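You operate a simulated robot arm through the tools that you are given. There is no shell and no other tool. Be economical: measure what you need, move in short steps, check, and stop when the job is done.

You are at the controls of a simulated two-armed robot. One attempt, no reset.

JOB
Lay the red half brick; tap it and both bricks on the long beds to the line.
Fine: it goes on the right short bed; use the mallet and put it back. Set down upright: rubber mallet.

Only the result counts: the job must be done as asked and must still hold three seconds after the hand-in. Knocking over, shifting, dropping, spilling or breaking anything else fails it.

ROBOT AND FRAMES
Two 7-joint arms with two-finger parallel grippers on one trunk, on a base that drives. Base frame: it is fixed to the floor where the robot stands at the start and does not move with it; the origin is under the middle of the robot, x ahead of it, y to its left, z up; the surface under the hand at the start is at about z = 640. Lengths are in mm, angles in degrees, forces in N, time in s.
The left shoulder is at the start at [50, 165, 1005], the right one opposite. With the tool pointing down near the work surface each hand reaches from about 100 to 680 mm from the robot's upright axis, wherever it stands, measured 20 degrees to its own side. Places, roughly: beige brick (20x10x6 cm) [700, 700, 800]; black brick (20x10x6 cm) [700, 1100, 800]. Payload 3.91 kg a hand.
The TCP of each hand is the grasp point between the finger pads, 30 mm short of the fingertips. In the tool frame z runs along the fingers and y along their closing line. Largest opening 110 mm; finger width 20, thickness 10; the body of the gripper, 48 by 112 mm, starts 55 mm behind the TCP.
Orientation is that of the tool frame in the base frame, as [roll, pitch, yaw] about the fixed x, y, z axes, in that order (R = Rz(yaw) Ry(pitch) Rx(roll)). With the fingers straight down and closing along the base's y, the tool's x points along the base's -x, its y along +y and its z along -z.

CONTROLS
- The arms move only by the tool play_rows. It takes "left_increments", "right_increments" or both (then of equal length, played together; a hand with none holds still); each is a list of rows, each a list of 7 numbers: the shift along the tool's x, y, z in units of 100 mm (1.0 is 100 mm), then the turn, a rotation vector about the tool's x, y, z in units of 45 degrees (1.0 is 45 degrees), then the closure in counts, from 0 (fully open) to 255 (shut). In form: [[x, y, z, wx, wy, wz, claw], ...]. A call has 1 to 20 rows; each row is the pose to reach, as a shift and turn from the pose commanded when the call began, along the tool's axes at that moment. A call with a number of a shift or a turn outside -1 to 1 is refused whole. Each row takes 0.2 s and may step no farther than 50 mm and 8.6 degrees from the row before; otherwise, or with a gripper value out of range, the whole call is refused. A pose out of reach is approached as far as the arm can. The call stops where the force on the tool passes 40 N (or 10 N more than at its start, if that is more) or the arm is blocked; 0.2 s more then pass. Each finger travels about 45 mm/s and halts on what it meets, pressing with about 39 N; the grip force reading is that of the motor and also rises with nothing between the fingers. The clock runs only during rows and for 0.2 s after the last one: add rows that repeat a pose to give the fingers time. It gives the time, the measured TCP pose, the force on the tool (base axes), the opening and the grip force at its end, in the units of the frame above (readings bear some noise), with the torque about the TCP (base axes, N m) and any sound that the robot's microphone picked up.
- Cameras (640 x 400 px; columns grow to the right, rows downward): "scene" is now at [108.1, 50.4, 1191.2]; the picture's right is [0.53, -0.84, 0.00], its down [-0.35, -0.22, -0.91] and it looks along [0.77, 0.49, -0.42] (base axes); focal length 214 px, centre (320, 200). "left" rides on the left gripper at [72, -17, -103] in its tool frame; the picture's right is [0.23, 0.97, 0.00], its down [-0.76, 0.18, -0.62] and it looks along [-0.61, 0.14, 0.78] (tool axes); focal length 222 px, centre (320, 200). "right" rides on the right gripper at [72, 17, -103] in its tool frame; the picture's right is [-0.23, 0.97, 0.00], its down [-0.76, -0.18, -0.62] and it looks along [-0.61, -0.14, 0.78] (tool axes); focal length 222 px, centre (320, 200). There is no depth. A picture from a camera that has moved, and an enlarged one, comes with that camera's place and axes in the base frame and with its lens.
- get_image(camera): a new picture of that camera. The clock stands still meanwhile.
- move_column(by): slides the trunk up (or, below 0, down) by that many mm; the arms and the scene camera ride with it, the base frame stays. It gives what a move gives, with no picture.
- steer(legs): drives the robot by 1 to 6 legs, each [ahead, left, turn to the left] in mm, mm and degrees, along the robot's own axes; the way and the turn of a leg run together, so that a leg with both is an arc; at most 1500 mm and 180 degrees a leg. The arms and the cameras ride along, it lands a little off, and it stops where it bumps. It gives what a move gives.
- aim_head(pan, tilt): turns the head with the scene camera to pan (to the left, within 80 degrees either way) and tilt (down, from -29 to 69), counted from straight ahead of the robot. It gives what a move gives.
- close_up(camera, box): a new picture of the part [left, top, right, bottom] of that camera's present view, enlarged. The clock stands still meanwhile.
- close_job(): hands the job in; it is judged then, once.

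Go step by step. Nothing tells you exact positions but the pictures and the camera data: compare them with the known pose of the tool, close in by small moves and look again before you grip or let go. The budget is 120 turns and 100 pictures, counting those below and the enlarged ones. Unless the task says otherwise, let go and move clear before handing in.

The tools are called by a JSON object that holds its "op" and its "data". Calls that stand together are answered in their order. play_rows: Moves the arms, as the interface text tells. Its arguments: {"type":"object","properties":{"left_increments":{"type":"array"},"right_increments":{"type":"array"}},"required":[]} The other tools are called the same way: move_column (by) slides the trunk up or down; steer (legs) drives the base; aim_head (pan, tilt) turns the head that bears the scene camera; get_image (camera) takes a picture; close_up (camera, box) takes an enlarged picture of a part of a camera's view; close_job () hands the job in.

At the start:

```text
clock: 0.0
left_ee_pos: [265.6, 361.6, 1103.9]
left_ee_rot: [179.9, 0.0, -179.9]
left_force: [-0.7, 0.5, 0.0]
left_moment: [0.0, 0.0, 0.0]
left_gripper_width: 110.2
left_gripper_force: 0.1
right_ee_pos: [415.4, 37.0, 1161.3]
right_ee_rot: [-180.0, 0.0, 179.9]
right_force: [0.2, 0.5, 0.0]
right_moment: [0.03, -0.01, 0.01]
right_gripper_width: 110.0
right_gripper_force: 0.1
trunk travel left (down, up): [-225.0, 278.0]
robot x, y, heading: [-3.1, -1.8, -0.1]
head pan, tilt: [32.3, 24.7]
```

scene: 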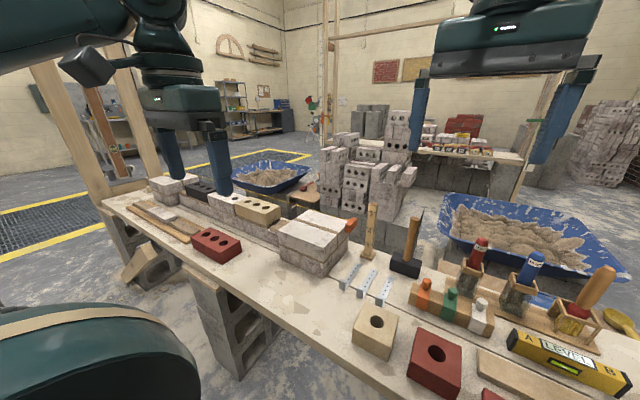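
right: 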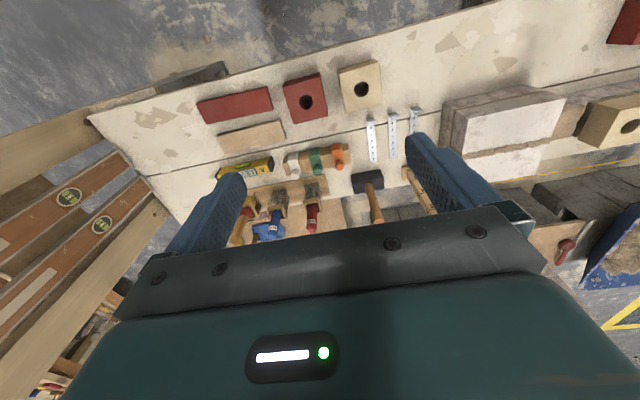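
left: 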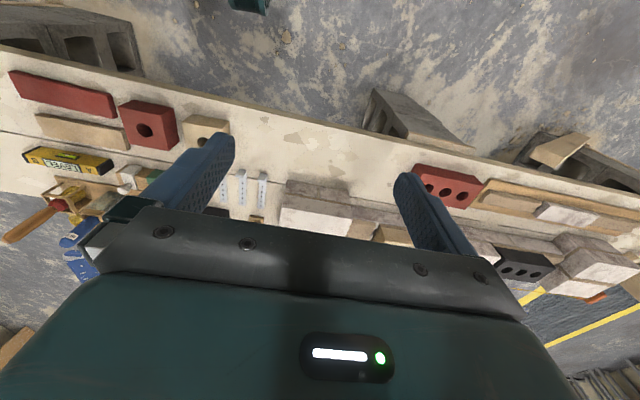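

I see a long bench with a small brick wall, loose bricks, mallets and a level. I first look closely at the different parts.

{"op": "close_up", "data": {"camera": "scene", "box": [100, 150, 360, 312]}}

{"op": "close_up", "data": {"camera": "scene", "box": [330, 190, 640, 400]}}

```text
2.46 times, centred on (230, 231) of scene
camera zoom: at [108.1, 50.4, 1191.2], right [0.53, -0.84, 0.0], down [-0.35, -0.22, -0.91], along [0.77, 0.49, -0.42], focal length 528 px, centre (542, 124)
```

zoom: 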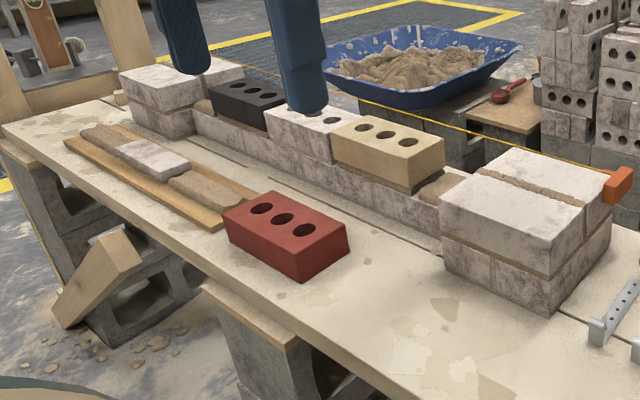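

```text
1.90 times, centred on (485, 295) of scene
camera zoom: at [108.1, 50.4, 1191.2], right [0.53, -0.84, 0.0], down [-0.35, -0.22, -0.91], along [0.77, 0.49, -0.42], focal length 408 px, centre (6, 19)
```

zoom: 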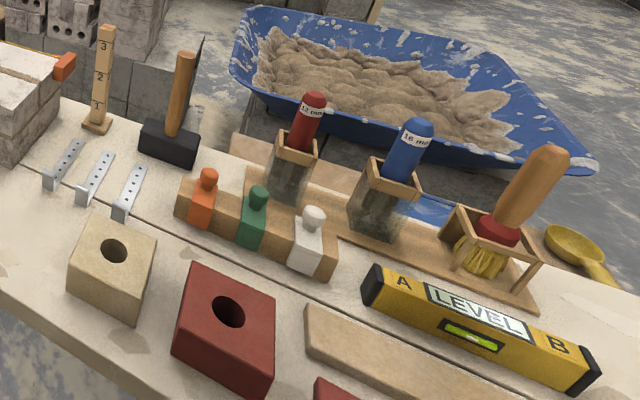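

The red half brick (one hole) lies near [460, -10] and the mallet stands upright near [760, 115]. Before choosing a grip I enlarge the half brick and the line.

{"op": "close_up", "data": {"camera": "right", "box": [180, 40, 440, 202]}}

{"op": "close_up", "data": {"camera": "scene", "box": [180, 170, 370, 290]}}

```text
2.46 times, centred on (310, 121) of right
camera zoom: at [342.3, 53.9, 1264.2], right [0.23, 0.97, 0.0], down [0.76, -0.18, 0.62], along [0.61, -0.14, -0.78], focal length 547 px, centre (345, 394)
```

zoom: 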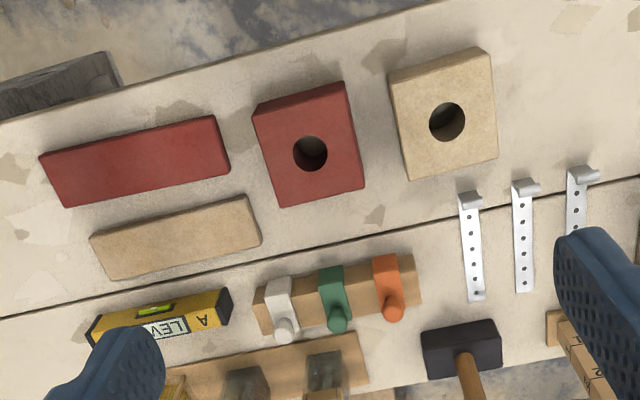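

```text
3.33 times, centred on (275, 230) of scene
camera zoom: at [108.1, 50.4, 1191.2], right [0.53, -0.84, 0.0], down [-0.35, -0.22, -0.91], along [0.77, 0.49, -0.42], focal length 715 px, centre (470, 100)
```

zoom: 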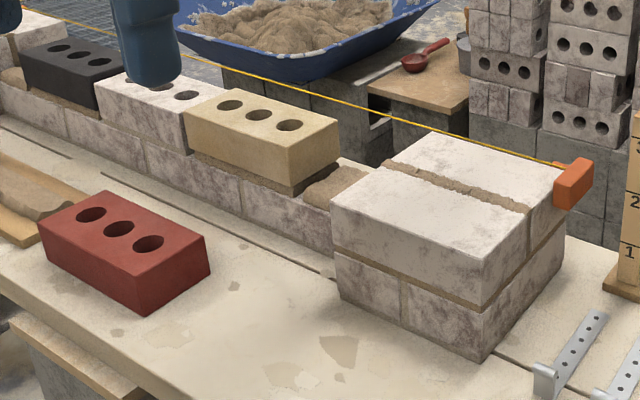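

The red half measures about 100 × 95 mm with its centre near [478, -11]. The wall thickness runs along x, so I turn the right hand so that its fingers close along x.

{"op": "play_rows", "data": {"right_increments": [[-0.1, -0.08, 0.2, 0, 0, -0.166, 0], [-0.2, -0.16, 0.4, 0, 0, -0.333, 0], [-0.3, -0.24, 0.6, 0, 0, -0.5, 0], [-0.4, -0.32, 0.8, 0, 0, -0.667, 0], [-0.5, -0.4, 0.9, 0, 0, -0.833, 0], [-0.62, -0.48, 1.0, 0, 0, -1, 0]]}}

{"op": "play_rows", "data": {"right_increments": [[0, 0, 0.2, 0, 0, -0.166, 0], [0, 0, 0.4, 0, 0, -0.333, 0], [0, 0, 0.6, 0, 0, -0.5, 0], [0, 0, 0.8, 0, 0, -0.667, 0], [0, 0, 0.9, 0, 0, -0.833, 0], [0, 0, 1.0, 0, 0, -1, 0]]}}

{"op": "get_image", "data": {"camera": "right"}}

```text
clock: 1.4
left_ee_pos: [266.5, 362.6, 1105.3]
left_ee_rot: [180.0, 0.0, 180.0]
left_force: [0.0, 0.9, -0.4]
left_moment: [-0.02, 0.03, -0.01]
left_gripper_width: 109.9
left_gripper_force: 0.0
right_ee_pos: [475.3, -11.9, 1060.9]
right_ee_rot: [-180.0, -0.1, -134.8]
right_force: [0.4, 0.4, 0.4]
right_moment: [-0.03, 0.01, 0.02]
right_gripper_width: 110.2
right_gripper_force: 0.0
trunk travel left (down, up): [-225.0, 278.0]
robot x, y, heading: [1.5, -2.0, -0.1]
head pan, tilt: [32.3, 24.7]
```

```text
clock: 2.8
left_ee_pos: [266.4, 362.2, 1103.9]
left_ee_rot: [-180.0, -0.1, 179.9]
left_force: [-0.1, 0.5, 0.9]
left_moment: [0.0, 0.0, 0.0]
left_gripper_width: 109.8
left_gripper_force: 0.0
right_ee_pos: [361.6, -37.2, 975.2]
right_ee_rot: [-179.9, 0.2, -96.0]
right_force: [0.4, -0.5, 0.7]
right_moment: [0.0, 0.0, 0.0]
right_gripper_width: 110.0
right_gripper_force: 0.1
right hand out of reach, approached as far as the arm can: row 2, 3, 4, 5, 6
trunk travel left (down, up): [-225.0, 278.0]
robot x, y, heading: [0.3, 3.3, 0.1]
head pan, tilt: [32.3, 24.7]
```

```text
92 pictures are left
camera right: at [336.6, -107.4, 1078.0], right [-0.94, 0.33, 0.0], down [0.25, 0.74, 0.63], along [0.21, 0.59, -0.78], focal length 222 px, centre (320, 200)
```

right: 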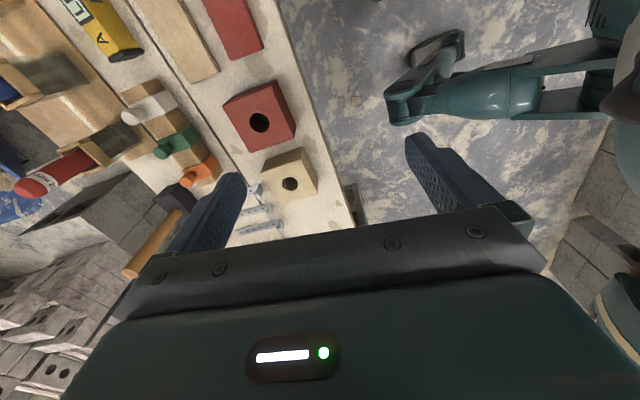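

Turning that way hits the arm's limit, so I go back and turn the other way, with the camera towards +y.

{"op": "play_rows", "data": {"right_increments": [[0, 0, -0.2, 0, 0, 0.166, 0], [0, 0, -0.4, 0, 0, 0.333, 0], [0, 0, -0.6, 0, 0, 0.5, 0], [0, 0, -0.8, 0, 0, 0.667, 0], [0, 0, -0.9, 0, 0, 0.833, 0], [0, 0, -1.0, 0, 0, 1, 0]]}}

{"op": "play_rows", "data": {"right_increments": [[0, 0, 0, 0, 0, 0.166, 0], [0, 0, 0, 0, 0, 0.333, 0], [0, 0, 0, 0, 0, 0.5, 0], [0, 0, 0, 0, 0, 0.667, 0], [0, 0, 0, 0, 0, 0.833, 0], [0, 0, 0, 0, 0, 1, 0]]}}

{"op": "play_rows", "data": {"right_increments": [[0, 0, 0, 0, 0, 0.166, 0], [0, 0, 0, 0, 0, 0.333, 0], [0, 0, 0, 0, 0, 0.5, 0], [0, 0, 0, 0, 0, 0.667, 0], [0, 0, 0, 0, 0, 0.833, 0], [0, 0, 0, 0, 0, 1, 0]]}}

{"op": "play_rows", "data": {"right_increments": [[0, 0, 0, 0, 0, 0.166, 0], [0, 0, 0, 0, 0, 0.333, 0], [0, 0, 0, 0, 0, 0.5, 0], [0, 0, 0, 0, 0, 0.667, 0], [0, 0, 0, 0, 0, 0.833, 0], [0, 0, 0, 0, 0, 1, 0]]}}

{"op": "get_image", "data": {"camera": "right"}}

```text
clock: 4.2
left_ee_pos: [265.2, 362.9, 1104.7]
left_ee_rot: [-179.9, 0.0, 179.9]
left_force: [0.4, -0.2, -0.1]
left_moment: [0.01, 0.01, 0.01]
left_gripper_width: 110.0
left_gripper_force: 0.0
right_ee_pos: [361.3, -38.4, 1076.7]
right_ee_rot: [-180.0, 0.2, -141.3]
right_force: [0.0, -0.2, -0.1]
right_moment: [0.01, -0.02, 0.04]
right_gripper_width: 110.0
right_gripper_force: 0.0
trunk travel left (down, up): [-225.0, 278.0]
robot x, y, heading: [0.0, 1.0, -0.1]
head pan, tilt: [32.3, 24.7]
```

```text
clock: 5.6
left_ee_pos: [265.1, 361.6, 1104.8]
left_ee_rot: [180.0, -0.1, -180.0]
left_force: [-0.1, -0.5, 0.6]
left_moment: [-0.03, 0.0, 0.0]
left_gripper_width: 109.9
left_gripper_force: 0.0
right_ee_pos: [361.0, -38.4, 1074.5]
right_ee_rot: [180.0, 0.3, 173.7]
right_force: [-0.3, 0.1, 0.2]
right_moment: [-0.02, 0.02, 0.03]
right_gripper_width: 109.7
right_gripper_force: 0.0
trunk travel left (down, up): [-225.0, 278.0]
robot x, y, heading: [1.9, -1.1, 0.0]
head pan, tilt: [32.3, 24.7]
```

```text
clock: 7.0
left_ee_pos: [266.1, 362.0, 1106.4]
left_ee_rot: [-179.9, -0.1, 180.0]
left_force: [-0.7, -0.4, 0.1]
left_moment: [-0.03, 0.01, -0.01]
left_gripper_width: 109.7
left_gripper_force: 0.2
right_ee_pos: [361.0, -39.2, 1074.2]
right_ee_rot: [179.8, 0.0, 128.8]
right_force: [0.0, 0.2, -1.1]
right_moment: [0.02, 0.02, -0.02]
right_gripper_width: 110.0
right_gripper_force: 0.1
trunk travel left (down, up): [-225.0, 278.0]
robot x, y, heading: [-1.5, -0.1, -0.0]
head pan, tilt: [32.3, 24.7]
```

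```text
clock: 8.4
left_ee_pos: [266.8, 362.0, 1105.9]
left_ee_rot: [180.0, 0.0, 180.0]
left_force: [-0.5, 0.4, 0.4]
left_moment: [-0.01, -0.01, 0.02]
left_gripper_width: 109.6
left_gripper_force: 0.1
right_ee_pos: [360.5, -39.4, 1075.6]
right_ee_rot: [179.9, -0.2, 83.7]
right_force: [-0.2, -0.2, -0.4]
right_moment: [0.01, 0.0, 0.03]
right_gripper_width: 110.1
right_gripper_force: 0.1
trunk travel left (down, up): [-225.0, 278.0]
robot x, y, heading: [0.9, 2.6, 0.3]
head pan, tilt: [32.3, 24.7]
```

```text
91 pictures are left
camera right: at [384.6, 30.7, 1179.0], right [0.94, -0.33, 0.0], down [-0.26, -0.74, 0.62], along [-0.2, -0.59, -0.78], focal length 222 px, centre (320, 200)
```

right: 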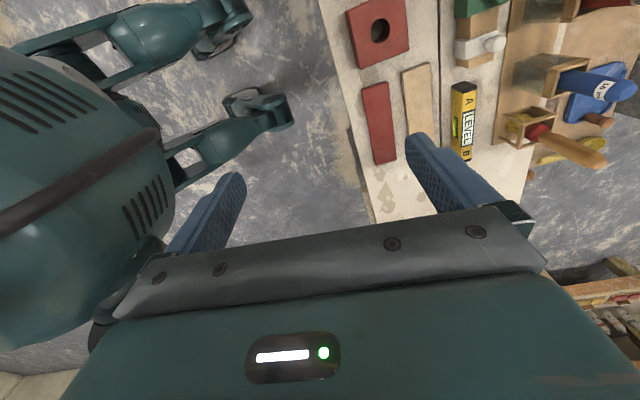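

This direction works. I move over the half brick, square up and descend part way.

{"op": "play_rows", "data": {"right_increments": [[0.1, 0.25, 0.25, 0, 0, -0.05, 0], [0.2, 0.5, 0.5, 0, 0, -0.1, 0], [0.3, 0.75, 0.75, 0, 0, -0.14, 0], [0.39, 1.0, 1.0, 0, 0, -0.14, 0]]}}

{"op": "play_rows", "data": {"right_increments": [[0, 0.16, 0.3, 0, 0, 0, 0], [0, 0.16, 0.6, 0, 0, 0, 0], [0, 0.16, 0.8, 0, 0, 0, 0], [0, 0.16, 0.8, 0, 0, 0, 0]]}}

{"op": "get_image", "data": {"camera": "right"}}

```text
clock: 9.4
left_ee_pos: [265.8, 361.8, 1104.5]
left_ee_rot: [180.0, 0.0, 180.0]
left_force: [0.3, -0.4, 0.7]
left_moment: [0.02, -0.01, 0.02]
left_gripper_width: 109.9
left_gripper_force: 0.1
right_ee_pos: [464.8, -10.9, 976.9]
right_ee_rot: [179.8, -0.1, 90.3]
right_force: [0.0, 0.1, 0.2]
right_moment: [-0.02, -0.01, 0.02]
right_gripper_width: 110.1
right_gripper_force: 0.3
trunk travel left (down, up): [-225.0, 278.0]
robot x, y, heading: [-2.4, -3.7, -0.2]
head pan, tilt: [32.3, 24.7]
```

```text
clock: 10.4
left_ee_pos: [265.0, 361.9, 1105.6]
left_ee_rot: [179.9, 0.0, -180.0]
left_force: [0.0, 0.6, 0.4]
left_moment: [0.0, 0.01, -0.02]
left_gripper_width: 109.7
left_gripper_force: 0.1
right_ee_pos: [479.9, -9.8, 895.8]
right_ee_rot: [179.8, 0.0, 90.1]
right_force: [0.5, 0.0, -0.3]
right_moment: [0.01, -0.03, -0.01]
right_gripper_width: 110.2
right_gripper_force: 0.1
trunk travel left (down, up): [-225.0, 278.0]
robot x, y, heading: [2.3, 2.9, -0.1]
head pan, tilt: [32.3, 24.7]
```

```text
90 pictures are left
camera right: at [496.7, 61.9, 999.4], right [0.97, -0.22, 0.0], down [-0.18, -0.76, 0.62], along [-0.14, -0.61, -0.78], focal length 222 px, centre (320, 200)
```

right: 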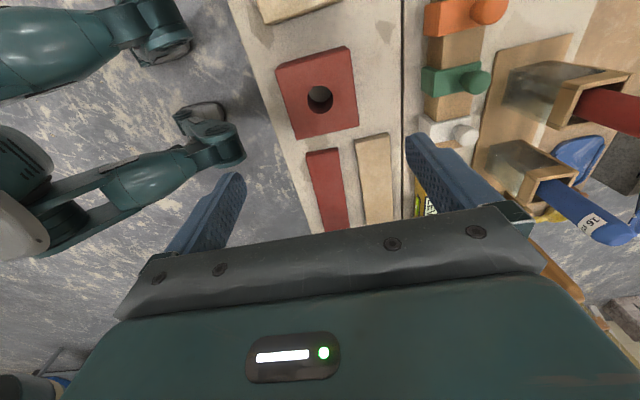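

{"op": "close_up", "data": {"camera": "right", "box": [240, 30, 400, 150]}}

```text
3.33 times, centred on (320, 90) of right
camera zoom: at [496.7, 61.9, 999.4], right [0.97, -0.22, 0.0], down [-0.18, -0.76, 0.62], along [-0.14, -0.61, -0.78], focal length 740 px, centre (320, 567)
```

zoom: 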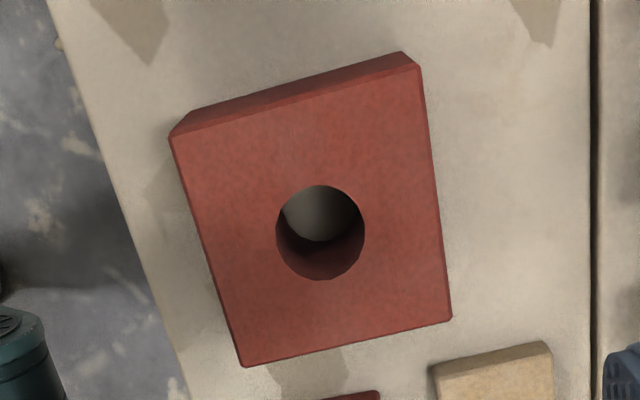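

The half brick is centred at [480, -14] and square to the axes, so I go down over it.

{"op": "play_rows", "data": {"right_increments": [[-0.04, 0.01, 0.25, 0, 0, 0, 0], [-0.04, 0.01, 0.5, 0, 0, 0, 0], [-0.04, 0.01, 0.75, 0, 0, 0, 0], [-0.04, 0.01, 1.0, 0, 0, 0, 0]]}}

{"op": "play_rows", "data": {"right_increments": [[0, 0, 0.2, 0, 0, 0, 0], [0, 0, 0.45, 0, 0, 0, 0], [0, 0, 0.6, 0, 0, 0, 0], [0, 0, 0.6, 0, 0, 0, 0]]}}

{"op": "get_image", "data": {"camera": "right"}}

{"op": "get_image", "data": {"camera": "scene"}}

```text
clock: 11.4
left_ee_pos: [265.6, 361.6, 1105.5]
left_ee_rot: [180.0, -0.1, 180.0]
left_force: [0.0, 0.5, 0.5]
left_moment: [0.02, -0.02, -0.04]
left_gripper_width: 110.0
left_gripper_force: 0.0
right_ee_pos: [482.3, -14.6, 795.1]
right_ee_rot: [179.8, -0.2, 90.3]
right_force: [0.2, 0.0, 0.2]
right_moment: [-0.02, 0.01, 0.01]
right_gripper_width: 110.1
right_gripper_force: 0.0
trunk travel left (down, up): [-225.0, 278.0]
robot x, y, heading: [1.5, -0.8, -0.2]
head pan, tilt: [32.3, 24.7]
```

```text
clock: 12.4
left_ee_pos: [265.6, 362.1, 1104.0]
left_ee_rot: [180.0, 0.0, 180.0]
left_force: [-0.1, -1.0, -0.3]
left_moment: [-0.04, -0.01, 0.01]
left_gripper_width: 110.2
left_gripper_force: 0.0
right_ee_pos: [482.1, -14.6, 734.2]
right_ee_rot: [179.8, -0.2, 90.3]
right_force: [-0.3, -0.2, -0.5]
right_moment: [0.03, -0.01, 0.02]
right_gripper_width: 109.9
right_gripper_force: 0.1
trunk travel left (down, up): [-225.0, 278.0]
robot x, y, heading: [-0.3, 0.9, 0.1]
head pan, tilt: [32.3, 24.7]
```

```text
88 pictures are left
camera right: at [498.2, 58.2, 838.2], right [0.97, -0.22, 0.0], down [-0.18, -0.76, 0.62], along [-0.14, -0.61, -0.78], focal length 222 px, centre (320, 200)
```

right: 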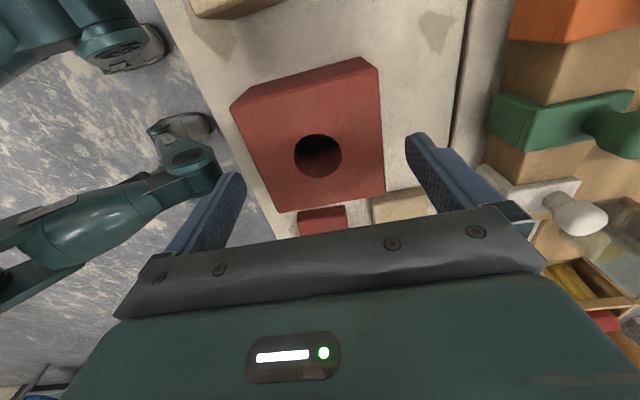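

```text
87 pictures are left
camera scene: at [108.1, 50.4, 1191.2], right [0.53, -0.84, 0.0], down [-0.35, -0.22, -0.91], along [0.77, 0.49, -0.42], focal length 214 px, centre (320, 200)
```

scene: 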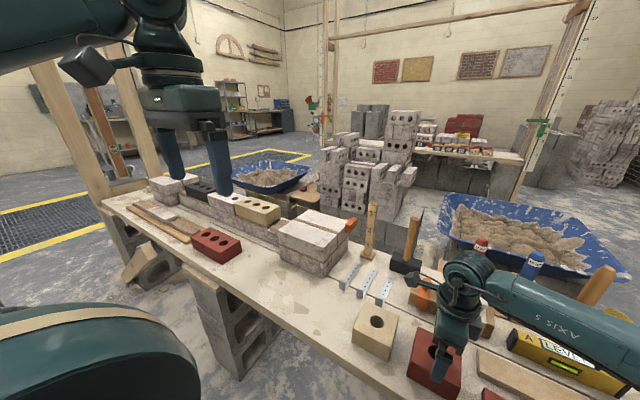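

Centre agrees; I descend to grip height and close.

{"op": "play_rows", "data": {"right_increments": [[0, 0, 0.2, 0, 0, 0, 0], [0, 0, 0.4, 0, 0, 0, 0], [0, 0, 0.54, 0, 0, 0, 0], [0, 0, 0.54, 0, 0, 0, 130], [0, 0, 0.54, 0, 0, 0, 255], [0, 0, 0.54, 0, 0, 0, 255], [0, 0, 0.54, 0, 0, 0, 255], [0, 0, 0.54, 0, 0, 0, 255], [0, 0, 0.54, 0, 0, 0, 255]]}}

```text
clock: 14.4
left_ee_pos: [265.5, 361.7, 1105.2]
left_ee_rot: [179.9, 0.0, 179.9]
left_force: [0.4, 0.2, 0.5]
left_moment: [0.0, 0.02, -0.01]
left_gripper_width: 109.9
left_gripper_force: 0.0
right_ee_pos: [482.7, -13.4, 680.9]
right_ee_rot: [179.8, -0.2, 90.4]
right_force: [-1.1, 0.5, 0.6]
right_moment: [0.09, 0.21, -0.01]
right_gripper_width: 91.7
right_gripper_force: 39.1
trunk travel left (down, up): [-225.0, 278.0]
robot x, y, heading: [0.4, 3.0, -0.3]
head pan, tilt: [32.3, 24.7]
```

Gripped at 91.7 mm. Lift.

{"op": "play_rows", "data": {"right_increments": [[0, 0, -0.1, 0, 0, 0, 255], [0, 0, -0.2, 0, 0, 0, 255], [0, 0, -0.4, 0, 0, 0, 255], [0, 0, -0.6, 0, 0, 0, 255], [0, 0, -0.8, 0, 0, 0, 255], [0, 0, -1, 0, 0, 0, 255]]}}

{"op": "play_rows", "data": {"right_increments": [[0, 0, -0.25, 0, 0, 0, 255], [0, 0, -0.5, 0, 0, 0, 255], [0, 0, -0.75, 0, 0, 0, 255], [0, 0, -1, 0, 0, 0, 255]]}}

{"op": "play_rows", "data": {"right_increments": [[0, 0, -0.25, 0, 0, 0, 255], [0, 0, -0.5, 0, 0, 0, 255], [0, 0, -0.7, 0, 0, 0, 255]]}}

{"op": "steer", "data": {"legs": [[0, 550, 0]]}}

{"op": "get_image", "data": {"camera": "left"}}

{"op": "get_image", "data": {"camera": "right"}}

```text
clock: 15.8
left_ee_pos: [266.8, 361.4, 1105.1]
left_ee_rot: [-180.0, -0.1, 179.9]
left_force: [-0.5, 0.5, -0.4]
left_moment: [0.03, -0.01, -0.01]
left_gripper_width: 110.2
left_gripper_force: 0.0
right_ee_pos: [482.0, -13.1, 780.6]
right_ee_rot: [179.8, -0.2, 90.1]
right_force: [0.5, 0.8, -8.4]
right_moment: [0.07, 0.01, -0.05]
right_gripper_width: 91.7
right_gripper_force: 38.9
trunk travel left (down, up): [-225.0, 278.0]
robot x, y, heading: [-1.3, -3.4, -0.1]
head pan, tilt: [32.3, 24.7]
```

```text
clock: 16.8
left_ee_pos: [265.9, 361.8, 1104.7]
left_ee_rot: [-180.0, 0.0, -180.0]
left_force: [0.3, -0.5, -0.7]
left_moment: [0.03, 0.01, 0.02]
left_gripper_width: 110.0
left_gripper_force: 0.0
right_ee_pos: [484.4, -13.9, 881.3]
right_ee_rot: [179.9, -0.1, 90.3]
right_force: [-0.1, 0.4, -7.5]
right_moment: [0.05, 0.0, 0.02]
right_gripper_width: 91.9
right_gripper_force: 38.9
trunk travel left (down, up): [-225.0, 278.0]
robot x, y, heading: [-0.6, -1.5, 0.2]
head pan, tilt: [32.3, 24.7]
```

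```text
clock: 17.6
left_ee_pos: [266.1, 362.0, 1104.2]
left_ee_rot: [180.0, 0.0, -179.9]
left_force: [0.1, -0.2, 0.6]
left_moment: [0.01, 0.0, -0.01]
left_gripper_width: 109.9
left_gripper_force: 0.1
right_ee_pos: [482.1, -12.6, 952.8]
right_ee_rot: [179.8, -0.1, 90.4]
right_force: [0.5, -0.9, -8.1]
right_moment: [0.0, -0.02, 0.02]
right_gripper_width: 91.8
right_gripper_force: 38.8
trunk travel left (down, up): [-225.0, 278.0]
robot x, y, heading: [2.8, -2.9, 0.1]
head pan, tilt: [32.3, 24.7]
```

```text
clock: 22.9
left_ee_pos: [265.6, 915.7, 1105.3]
left_ee_rot: [-179.9, -0.1, -179.9]
left_force: [0.0, 0.1, -0.1]
left_moment: [0.01, -0.01, -0.03]
left_gripper_width: 110.0
left_gripper_force: 0.0
right_ee_pos: [480.9, 540.4, 952.5]
right_ee_rot: [179.9, -0.1, 90.3]
right_force: [0.2, -0.1, -7.9]
right_moment: [0.01, 0.01, -0.01]
right_gripper_width: 92.1
right_gripper_force: 38.8
trunk travel left (down, up): [-225.0, 278.0]
robot x, y, heading: [-4.1, 552.3, 0.0]
head pan, tilt: [32.3, 24.7]
```

```text
86 pictures are left
camera left: at [192.8, 898.2, 1208.7], right [-0.23, 0.97, 0.0], down [0.76, 0.18, 0.62], along [0.61, 0.14, -0.78], focal length 222 px, centre (320, 200)
```

left: 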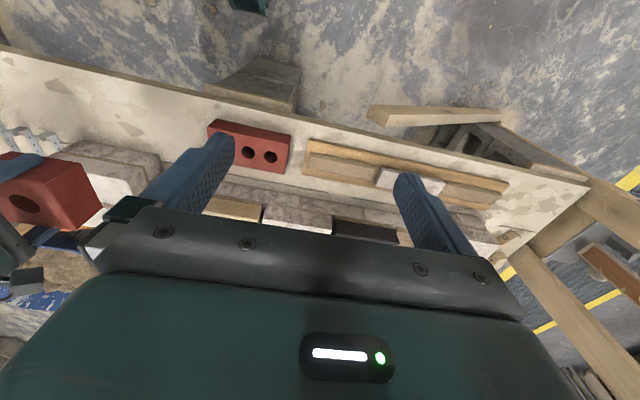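

```text
85 pictures are left
camera right: at [497.9, 612.7, 1054.9], right [0.98, -0.22, 0.0], down [-0.17, -0.76, 0.62], along [-0.14, -0.61, -0.78], focal length 222 px, centre (320, 200)
```

right: 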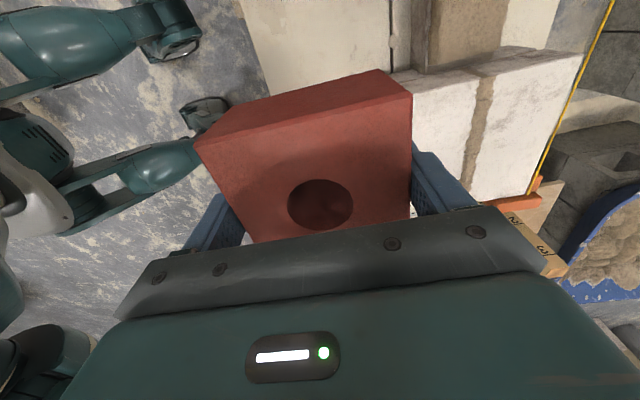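

The brick holds. I aim the head straight ahead to measure the bed, bricks and line.

{"op": "aim_head", "data": {"pan": 8, "tilt": 35}}

{"op": "get_image", "data": {"camera": "scene"}}

```text
clock: 23.8
left_ee_pos: [265.8, 915.5, 1105.0]
left_ee_rot: [180.0, 0.0, -179.9]
left_force: [-0.5, -1.3, -0.2]
left_moment: [0.02, 0.01, 0.04]
left_gripper_width: 109.9
left_gripper_force: 0.1
right_ee_pos: [481.1, 540.8, 951.8]
right_ee_rot: [179.9, -0.2, 90.2]
right_force: [-0.5, -0.4, -7.4]
right_moment: [0.01, 0.02, -0.02]
right_gripper_width: 92.2
right_gripper_force: 38.6
trunk travel left (down, up): [-225.0, 278.0]
robot x, y, heading: [-1.3, 550.8, 0.4]
head pan, tilt: [8.0, 35.0]
```

```text
84 pictures are left
camera scene: at [117.6, 566.8, 1174.9], right [0.14, -0.99, 0.0], down [-0.57, -0.08, -0.82], along [0.81, 0.12, -0.57], focal length 214 px, centre (320, 200)
```

scene: 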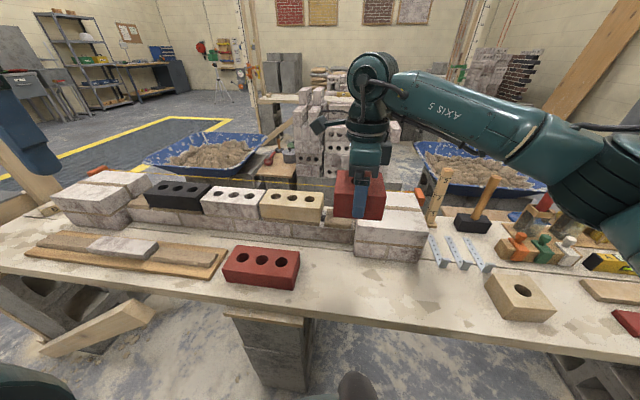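

{"op": "close_up", "data": {"camera": "scene", "box": [40, 150, 240, 275]}}

{"op": "close_up", "data": {"camera": "scene", "box": [240, 150, 440, 275]}}

```text
3.20 times, centred on (140, 212) of scene
camera zoom: at [117.6, 566.8, 1174.9], right [0.14, -0.99, 0.0], down [-0.57, -0.08, -0.82], along [0.81, 0.12, -0.57], focal length 686 px, centre (896, 160)
```

zoom: 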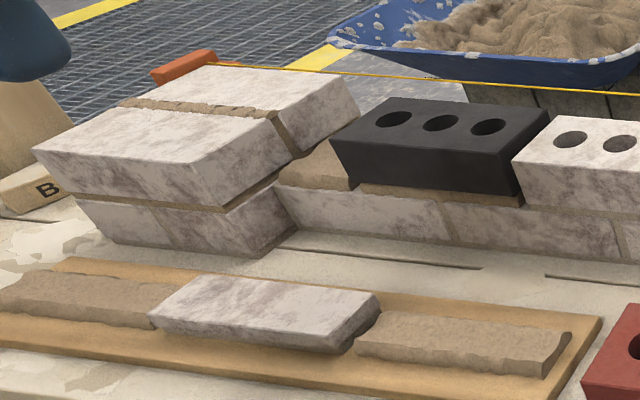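

```text
3.20 times, centred on (340, 212) of scene
camera zoom: at [117.6, 566.8, 1174.9], right [0.14, -0.99, 0.0], down [-0.57, -0.08, -0.82], along [0.81, 0.12, -0.57], focal length 686 px, centre (256, 160)
```

zoom: 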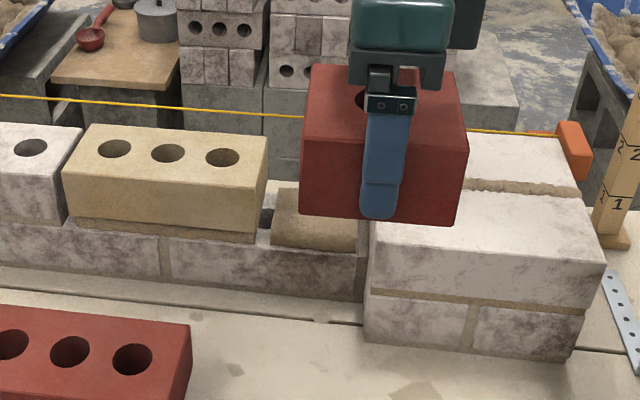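

The bricks measure about 192×92 mm here. I look down to check clearance before driving ahead.

{"op": "aim_head", "data": {"pan": 0, "tilt": 69}}

{"op": "get_image", "data": {"camera": "scene"}}

```text
clock: 24.8
left_ee_pos: [264.9, 915.4, 1106.0]
left_ee_rot: [-180.0, 0.0, -179.9]
left_force: [0.8, 0.6, 0.4]
left_moment: [0.04, 0.05, 0.03]
left_gripper_width: 109.9
left_gripper_force: 0.0
right_ee_pos: [482.5, 541.1, 951.9]
right_ee_rot: [179.9, -0.1, 90.3]
right_force: [-0.2, -0.1, -7.4]
right_moment: [-0.01, -0.02, -0.03]
right_gripper_width: 91.6
right_gripper_force: 39.4
trunk travel left (down, up): [-225.0, 278.0]
robot x, y, heading: [-0.2, 552.3, 0.0]
head pan, tilt: [0.0, 68.8]
```

```text
81 pictures are left
camera scene: at [86.3, 554.5, 1131.3], right [0.0, -1.0, 0.0], down [-0.93, 0.0, -0.36], along [0.36, 0.0, -0.93], focal length 214 px, centre (320, 200)
```

scene: 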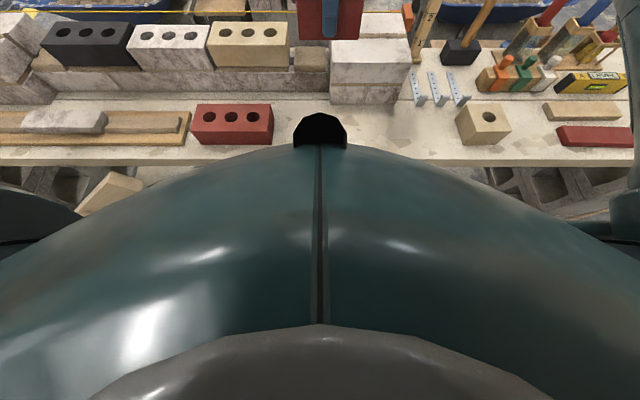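

The torso fills the view, so I drive left and then ahead cautiously.

{"op": "steer", "data": {"legs": [[0, 220, 0], [60, 0, 0]]}}

```text
clock: 27.9
left_ee_pos: [325.3, 1131.9, 1104.6]
left_ee_rot: [-179.9, 0.1, -179.8]
left_force: [0.6, 0.7, -0.1]
left_moment: [0.02, 0.02, 0.02]
left_gripper_width: 110.3
left_gripper_force: 0.2
right_ee_pos: [542.2, 755.6, 951.2]
right_ee_rot: [179.9, -0.1, 90.4]
right_force: [-0.4, 0.7, -8.0]
right_moment: [0.03, 0.01, 0.01]
right_gripper_width: 91.8
right_gripper_force: 39.2
trunk travel left (down, up): [-225.0, 278.0]
robot x, y, heading: [59.9, 770.2, 0.3]
head pan, tilt: [0.0, 68.8]
```

{"op": "steer", "data": {"legs": [[50, 0, 0]]}}

{"op": "aim_head", "data": {"pan": -20, "tilt": 45}}

{"op": "get_image", "data": {"camera": "scene"}}

```text
clock: 28.8
left_ee_pos: [343.8, 1130.2, 1103.9]
left_ee_rot: [-179.9, -0.2, -179.9]
left_force: [-0.5, 0.5, -0.2]
left_moment: [-0.02, -0.01, 0.04]
left_gripper_width: 110.1
left_gripper_force: 0.0
right_ee_pos: [560.4, 755.4, 948.2]
right_ee_rot: [-179.9, 0.1, 90.2]
right_force: [0.3, -1.0, -7.8]
right_moment: [-0.01, -0.02, 0.0]
right_gripper_width: 91.7
right_gripper_force: 38.9
trunk travel left (down, up): [-225.0, 278.0]
robot x, y, heading: [78.4, 768.6, 0.1]
head pan, tilt: [0.0, 68.8]
stopped in leg 1: the robot was blocked; the commanded pose is now the measured one
```

```text
clock: 29.7
left_ee_pos: [344.0, 1131.4, 1104.0]
left_ee_rot: [-179.8, -0.3, -179.9]
left_force: [-0.1, -0.4, 0.0]
left_moment: [0.03, 0.0, 0.01]
left_gripper_width: 109.5
left_gripper_force: 0.0
right_ee_pos: [561.3, 755.4, 948.6]
right_ee_rot: [180.0, 0.1, 90.3]
right_force: [0.3, 0.1, -7.3]
right_moment: [0.02, 0.03, -0.02]
right_gripper_width: 91.8
right_gripper_force: 38.4
trunk travel left (down, up): [-225.0, 278.0]
robot x, y, heading: [81.9, 765.8, 0.1]
head pan, tilt: [-20.0, 45.0]
```

```text
80 pictures are left
camera scene: at [185.7, 742.0, 1160.0], right [-0.34, -0.94, 0.0], down [-0.67, 0.24, -0.71], along [0.66, -0.24, -0.71], focal length 214 px, centre (320, 200)
```

scene: 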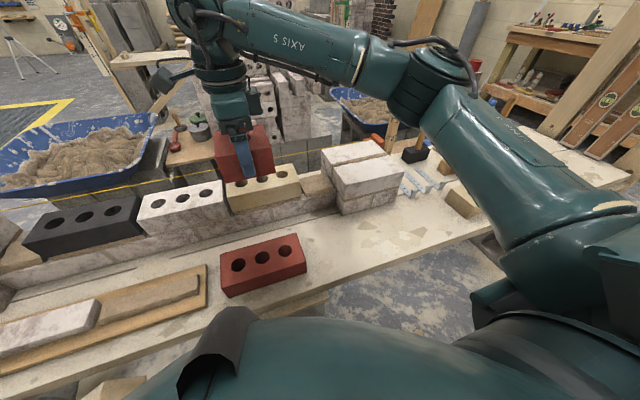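

Blocked gently at x≈80, which still leaves everything within reach. I back off slightly and zoom on the slot.

{"op": "steer", "data": {"legs": [[-8, 0, 0]]}}

{"op": "close_up", "data": {"camera": "scene", "box": [210, 120, 420, 251]}}

{"op": "close_up", "data": {"camera": "scene", "box": [0, 150, 230, 294]}}

```text
clock: 30.4
left_ee_pos: [335.9, 1130.1, 1104.3]
left_ee_rot: [-179.9, -0.1, -179.7]
left_force: [-0.7, 0.0, -0.6]
left_moment: [0.02, 0.02, -0.01]
left_gripper_width: 110.2
left_gripper_force: 0.1
right_ee_pos: [552.3, 755.1, 949.2]
right_ee_rot: [-180.0, 0.1, 90.4]
right_force: [0.6, 0.7, -7.3]
right_moment: [-0.04, -0.02, 0.01]
right_gripper_width: 91.9
right_gripper_force: 39.2
trunk travel left (down, up): [-225.0, 278.0]
robot x, y, heading: [71.9, 768.0, 0.4]
head pan, tilt: [-20.0, 45.0]
```

```text
3.05 times, centred on (315, 186) of scene
camera zoom: at [177.4, 741.9, 1160.1], right [-0.34, -0.94, 0.0], down [-0.67, 0.24, -0.71], along [0.67, -0.24, -0.71], focal length 654 px, centre (335, 244)
```

zoom: 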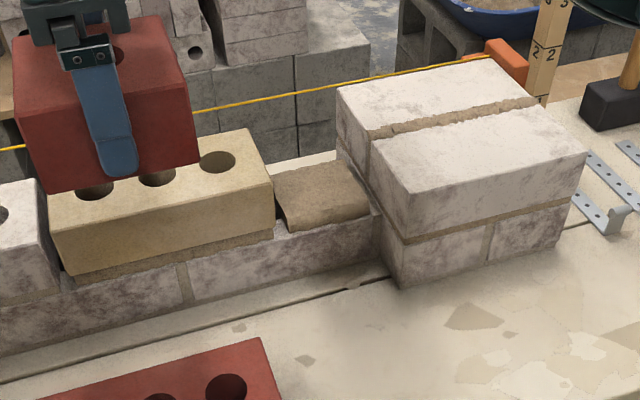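

```text
2.78 times, centred on (115, 222) of scene
camera zoom: at [177.4, 741.9, 1160.1], right [-0.34, -0.94, 0.0], down [-0.67, 0.24, -0.71], along [0.67, -0.24, -0.71], focal length 596 px, centre (889, 139)
```

zoom: 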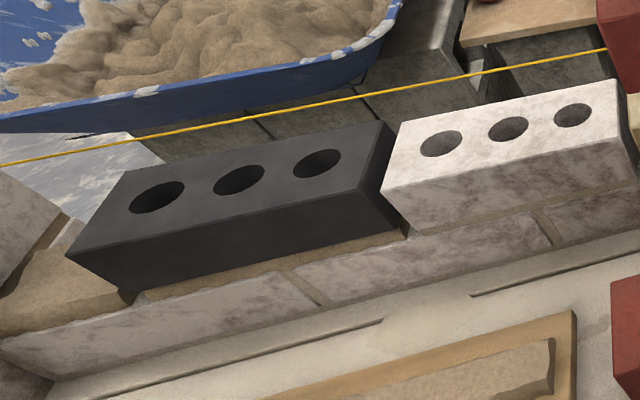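

The slot lies between y≈525 and y≈639, so its centre is near [680, 582]. I carry the half brick above it at height and look.

{"op": "play_rows", "data": {"right_increments": [[-0.25, 0.18, 0, 0, 0, 0, 255], [-0.5, 0.36, 0, 0, 0, 0, 255], [-0.75, 0.54, 0, 0, 0, 0, 255], [-0.95, 0.7, 0, 0, 0, 0, 255]]}}

{"op": "play_rows", "data": {"right_increments": [[-0.2, 0.15, 0.15, 0, 0, 0, 255], [-0.4, 0.3, 0.3, 0, 0, 0, 255], [-0.6, 0.45, 0.45, 0, 0, 0, 255], [-0.78, 0.58, 0.5, 0, 0, 0, 255]]}}

{"op": "close_up", "data": {"camera": "scene", "box": [210, 100, 450, 250]}}

{"op": "get_image", "data": {"camera": "right"}}

```text
clock: 31.4
left_ee_pos: [337.3, 1130.9, 1105.3]
left_ee_rot: [180.0, -0.2, -179.7]
left_force: [-0.3, -0.7, -0.2]
left_moment: [-0.03, -0.05, -0.01]
left_gripper_width: 109.9
left_gripper_force: 0.2
right_ee_pos: [625.9, 660.2, 949.0]
right_ee_rot: [-180.0, 0.1, 90.3]
right_force: [0.4, 0.0, -8.0]
right_moment: [-0.03, 0.02, -0.02]
right_gripper_width: 92.1
right_gripper_force: 38.9
trunk travel left (down, up): [-225.0, 278.0]
robot x, y, heading: [69.8, 767.3, 0.3]
head pan, tilt: [-20.0, 45.0]
```

```text
clock: 32.4
left_ee_pos: [336.0, 1131.1, 1104.8]
left_ee_rot: [180.0, -0.2, -179.8]
left_force: [-0.5, -0.7, -0.4]
left_moment: [-0.03, -0.01, 0.0]
left_gripper_width: 109.7
left_gripper_force: 0.0
right_ee_pos: [682.7, 582.7, 899.8]
right_ee_rot: [-179.8, 0.1, 90.3]
right_force: [-0.9, 0.2, -7.3]
right_moment: [-0.03, -0.01, 0.02]
right_gripper_width: 91.7
right_gripper_force: 39.2
trunk travel left (down, up): [-225.0, 278.0]
robot x, y, heading: [70.1, 768.8, 0.4]
head pan, tilt: [-20.0, 45.0]
```

```text
2.67 times, centred on (330, 175) of scene
camera zoom: at [178.0, 741.6, 1160.0], right [-0.34, -0.94, 0.0], down [-0.67, 0.24, -0.71], along [0.66, -0.24, -0.71], focal length 572 px, centre (293, 267)
```

zoom: 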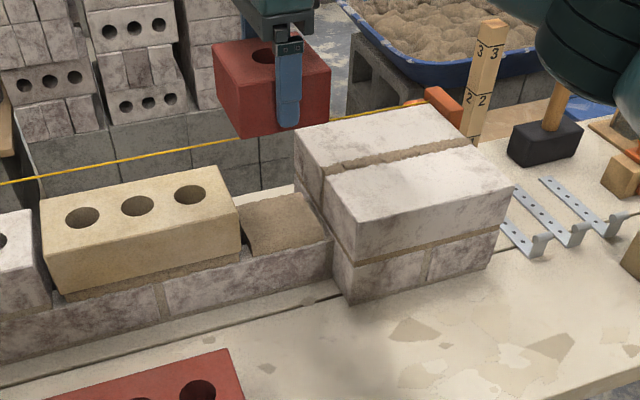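

```text
76 pictures are left
camera right: at [698.6, 654.9, 1002.5], right [0.98, -0.22, 0.0], down [-0.17, -0.76, 0.62], along [-0.14, -0.61, -0.78], focal length 222 px, centre (320, 200)
```

right: 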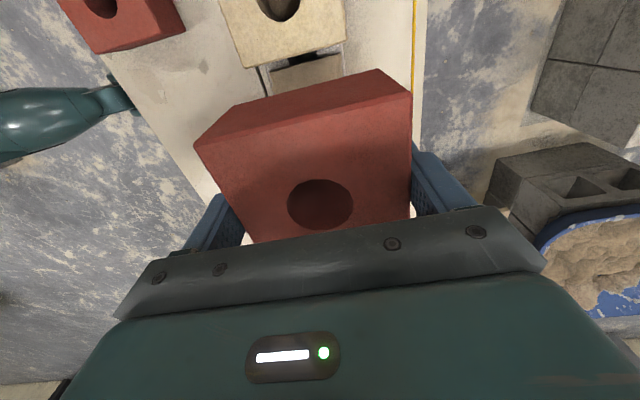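

{"op": "close_up", "data": {"camera": "right", "box": [210, 0, 450, 150]}}

```text
2.67 times, centred on (330, 75) of right
camera zoom: at [698.6, 654.9, 1002.5], right [0.98, -0.22, 0.0], down [-0.17, -0.76, 0.62], along [-0.14, -0.61, -0.78], focal length 592 px, centre (293, 533)
```

zoom: 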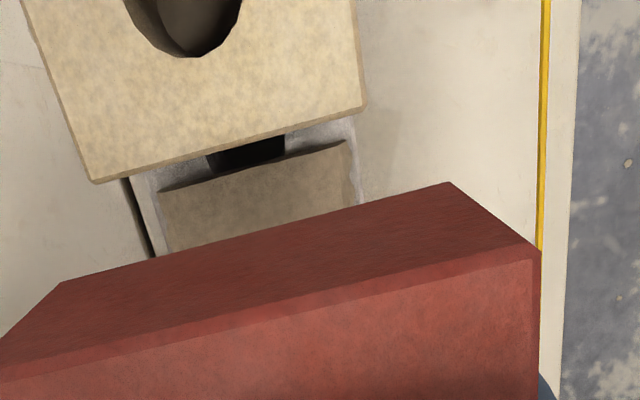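

Beige brick: x 626–717, right end y≈638, top z≈778. The slot centre is about [672, 580], so I align and descend part way.

{"op": "play_rows", "data": {"right_increments": [[-0.027, -0.107, 0, 0, 0, 0, 255], [-0.027, -0.107, 0.2, 0, 0, 0, 255], [-0.027, -0.107, 0.4, 0, 0, 0, 255], [-0.027, -0.107, 0.4, 0, 0, 0, 255]]}}

{"op": "close_up", "data": {"camera": "right", "box": [180, 0, 460, 175]}}

{"op": "close_up", "data": {"camera": "scene", "box": [210, 100, 450, 250]}}

```text
clock: 33.4
left_ee_pos: [335.9, 1130.5, 1103.7]
left_ee_rot: [-180.0, -0.3, -179.7]
left_force: [0.3, 0.0, 0.1]
left_moment: [-0.03, -0.02, 0.01]
left_gripper_width: 109.9
left_gripper_force: 0.1
right_ee_pos: [671.8, 579.0, 858.6]
right_ee_rot: [-179.9, 0.1, 90.4]
right_force: [-0.2, -0.4, -8.2]
right_moment: [-0.01, 0.01, 0.01]
right_gripper_width: 92.0
right_gripper_force: 39.2
trunk travel left (down, up): [-225.0, 278.0]
robot x, y, heading: [67.4, 770.1, 0.1]
head pan, tilt: [-20.0, 45.0]
```

```text
2.29 times, centred on (320, 88) of right
camera zoom: at [687.7, 651.2, 961.9], right [0.97, -0.22, 0.0], down [-0.17, -0.76, 0.62], along [-0.14, -0.61, -0.78], focal length 508 px, centre (320, 457)
```

zoom: 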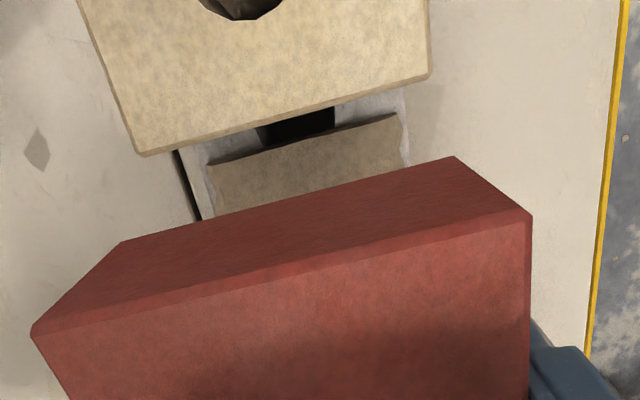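

```text
2.67 times, centred on (330, 175) of scene
camera zoom: at [177.8, 741.7, 1160.1], right [-0.34, -0.94, 0.0], down [-0.67, 0.24, -0.71], along [0.66, -0.24, -0.71], focal length 572 px, centre (293, 267)
```

zoom: 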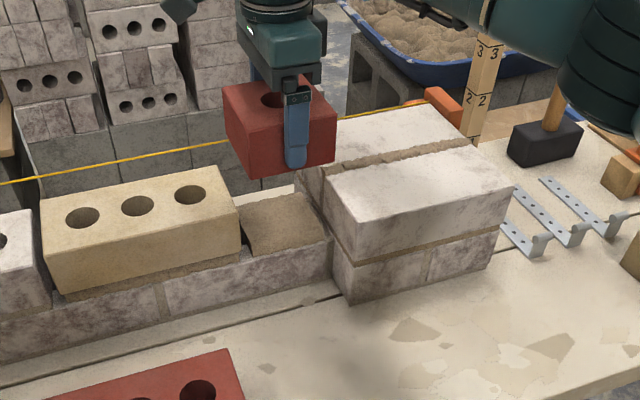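

The held brick lines up with the beige brick in x (626–717). I nudge 2 mm in +y and lower until just above the bed.

{"op": "play_rows", "data": {"right_increments": [[0.015, 0.003, 0.15, 0, 0, 0, 255], [0.015, 0.003, 0.3, 0, 0, 0, 255], [0.015, 0.003, 0.45, 0, 0, 0, 255], [0.015, 0.003, 0.6, 0, 0, 0, 255], [0.015, 0.003, 0.6, 0, 0, 0, 255]]}}

{"op": "close_up", "data": {"camera": "right", "box": [180, 0, 460, 175]}}

{"op": "close_up", "data": {"camera": "scene", "box": [250, 120, 410, 220]}}

```text
clock: 34.6
left_ee_pos: [336.5, 1131.8, 1104.3]
left_ee_rot: [-179.9, -0.1, -179.8]
left_force: [1.0, 0.5, -0.4]
left_moment: [-0.02, -0.01, 0.02]
left_gripper_width: 110.0
left_gripper_force: 0.1
right_ee_pos: [673.0, 579.2, 797.8]
right_ee_rot: [-179.9, 0.0, 90.3]
right_force: [-0.2, 0.6, -7.0]
right_moment: [0.0, 0.02, -0.01]
right_gripper_width: 91.9
right_gripper_force: 39.2
trunk travel left (down, up): [-225.0, 278.0]
robot x, y, heading: [65.6, 769.0, 0.4]
head pan, tilt: [-20.0, 45.0]
```

```text
2.29 times, centred on (320, 88) of right
camera zoom: at [689.3, 652.4, 901.8], right [0.97, -0.22, 0.0], down [-0.17, -0.76, 0.62], along [-0.14, -0.61, -0.78], focal length 508 px, centre (320, 457)
```

zoom: 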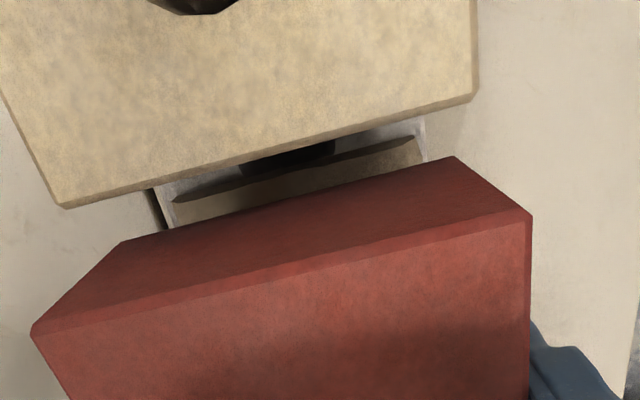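

```text
4.00 times, centred on (330, 170) of scene
camera zoom: at [177.8, 741.7, 1160.0], right [-0.34, -0.94, 0.0], down [-0.67, 0.24, -0.71], along [0.66, -0.24, -0.71], focal length 858 px, centre (280, 320)
```

zoom: 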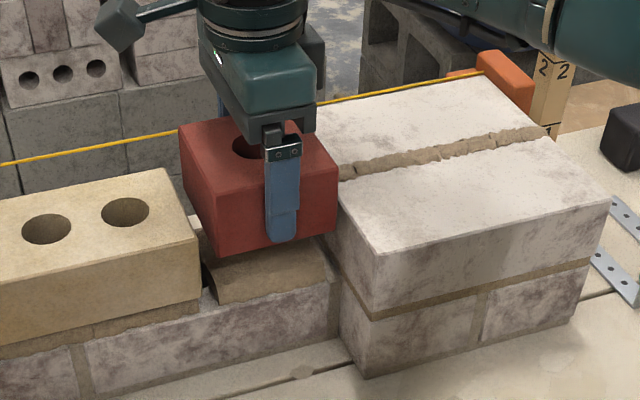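

Well placed between its neighbours. I lower slowly.

{"op": "play_rows", "data": {"right_increments": [[0, 0, 0.05, 0, 0, 0, 255], [0, 0, 0.1, 0, 0, 0, 255], [0, 0, 0.15, 0, 0, 0, 255], [0, 0, 0.2, 0, 0, 0, 255], [0, 0, 0.2, 0, 0, 0, 255]]}}

{"op": "close_up", "data": {"camera": "scene", "box": [250, 120, 410, 220]}}

```text
clock: 35.8
left_ee_pos: [336.5, 1131.6, 1104.8]
left_ee_rot: [180.0, -0.1, -179.8]
left_force: [0.5, 0.1, 0.5]
left_moment: [0.01, 0.01, 0.04]
left_gripper_width: 109.8
left_gripper_force: 0.1
right_ee_pos: [673.8, 581.7, 779.1]
right_ee_rot: [179.9, 0.1, 90.3]
right_force: [-0.5, 0.9, -7.4]
right_moment: [0.02, 0.0, -0.01]
right_gripper_width: 92.1
right_gripper_force: 39.2
trunk travel left (down, up): [-225.0, 278.0]
robot x, y, heading: [69.4, 764.9, 0.0]
head pan, tilt: [-20.0, 45.0]
```

```text
4.00 times, centred on (330, 170) of scene
camera zoom: at [177.8, 741.7, 1160.0], right [-0.34, -0.94, 0.0], down [-0.67, 0.24, -0.71], along [0.66, -0.24, -0.71], focal length 858 px, centre (280, 320)
```

zoom: 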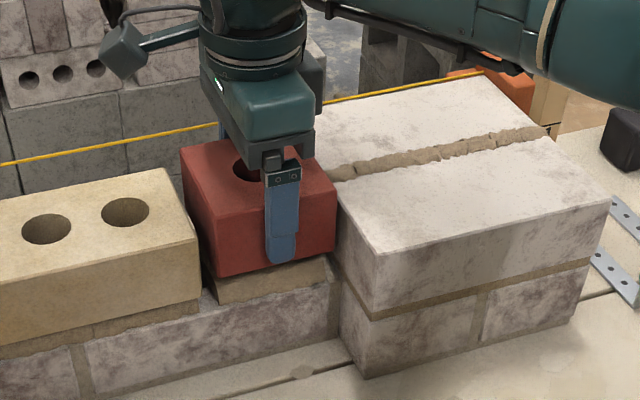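

{"op": "play_rows", "data": {"right_increments": [[0, 0, 0.02, 0, 0, 0, 255], [0, 0, 0.04, 0, 0, 0, 255], [0, 0, 0.06, 0, 0, 0, 255], [0, 0, 0.06, 0, 0, 0, 255]]}}

{"op": "play_rows", "data": {"right_increments": [[0, 0, 0.02, 0, 0, 0, 255], [0, 0, 0.04, 0, 0, 0, 255], [0, 0, 0.04, 0, 0, 0, 255]]}}

```text
clock: 36.8
left_ee_pos: [335.8, 1130.9, 1104.7]
left_ee_rot: [180.0, -0.2, -179.8]
left_force: [-0.8, 0.0, 0.7]
left_moment: [-0.01, -0.02, -0.01]
left_gripper_width: 109.9
left_gripper_force: 0.1
right_ee_pos: [672.2, 581.2, 773.1]
right_ee_rot: [179.9, 0.1, 90.4]
right_force: [-1.0, 0.0, -9.0]
right_moment: [0.03, 0.01, -0.02]
right_gripper_width: 91.9
right_gripper_force: 39.5
trunk travel left (down, up): [-225.0, 278.0]
robot x, y, heading: [74.8, 767.7, 0.5]
head pan, tilt: [-20.0, 45.0]
```

```text
clock: 37.6
left_ee_pos: [335.4, 1131.9, 1104.4]
left_ee_rot: [179.9, -0.2, -179.9]
left_force: [-0.2, -1.0, -0.1]
left_moment: [0.01, 0.02, 0.02]
left_gripper_width: 110.1
left_gripper_force: 0.0
right_ee_pos: [672.3, 581.4, 767.9]
right_ee_rot: [179.9, 0.1, 90.3]
right_force: [0.3, -0.1, -7.5]
right_moment: [0.01, -0.03, 0.04]
right_gripper_width: 91.8
right_gripper_force: 39.3
trunk travel left (down, up): [-225.0, 278.0]
robot x, y, heading: [68.9, 769.3, 0.3]
head pan, tilt: [-20.0, 45.0]
```

{"op": "play_rows", "data": {"right_increments": [[0, 0, 0.02, 0, 0, 0, 255], [0, 0, 0.04, 0, 0, 0, 255], [0, 0, 0.04, 0, 0, 0, 255]]}}

{"op": "close_up", "data": {"camera": "scene", "box": [250, 120, 410, 220]}}

```text
clock: 38.4
left_ee_pos: [335.9, 1130.3, 1104.3]
left_ee_rot: [180.0, -0.1, -179.8]
left_force: [0.1, -0.1, -0.5]
left_moment: [0.02, -0.02, -0.02]
left_gripper_width: 110.1
left_gripper_force: 0.0
right_ee_pos: [672.4, 582.6, 765.9]
right_ee_rot: [179.9, 0.0, 90.1]
right_force: [-0.2, -0.6, -3.2]
right_moment: [0.12, 0.17, 0.04]
right_gripper_width: 91.8
right_gripper_force: 39.5
trunk travel left (down, up): [-225.0, 278.0]
robot x, y, heading: [68.3, 763.3, 0.2]
head pan, tilt: [-20.0, 45.0]
```

```text
4.00 times, centred on (330, 170) of scene
camera zoom: at [177.5, 741.7, 1160.2], right [-0.34, -0.94, 0.0], down [-0.67, 0.24, -0.71], along [0.66, -0.24, -0.71], focal length 858 px, centre (280, 320)
```

zoom: 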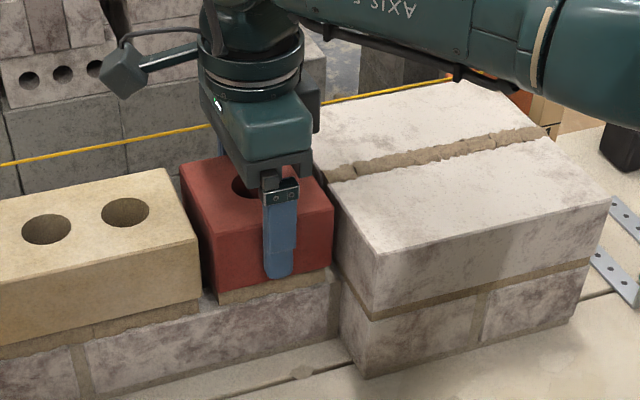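

First contact is felt. Another 2 mm and I release, opening only partly first.

{"op": "play_rows", "data": {"right_increments": [[0, 0, 0.01, 0, 0, 0, 255], [0, 0, 0.02, 0, 0, 0, 255], [0, 0, 0.02, 0, 0, 0, 255]]}}

```text
clock: 39.2
left_ee_pos: [335.2, 1131.9, 1104.6]
left_ee_rot: [-179.9, -0.1, -179.7]
left_force: [0.2, -0.1, 0.9]
left_moment: [0.0, 0.01, -0.01]
left_gripper_width: 110.2
left_gripper_force: 0.1
right_ee_pos: [672.5, 581.1, 765.0]
right_ee_rot: [179.9, 0.0, 90.3]
right_force: [2.1, -0.7, 5.3]
right_moment: [0.44, 0.44, -0.05]
right_gripper_width: 92.0
right_gripper_force: 38.8
trunk travel left (down, up): [-225.0, 278.0]
robot x, y, heading: [70.2, 768.2, 0.3]
head pan, tilt: [-20.0, 45.0]
```

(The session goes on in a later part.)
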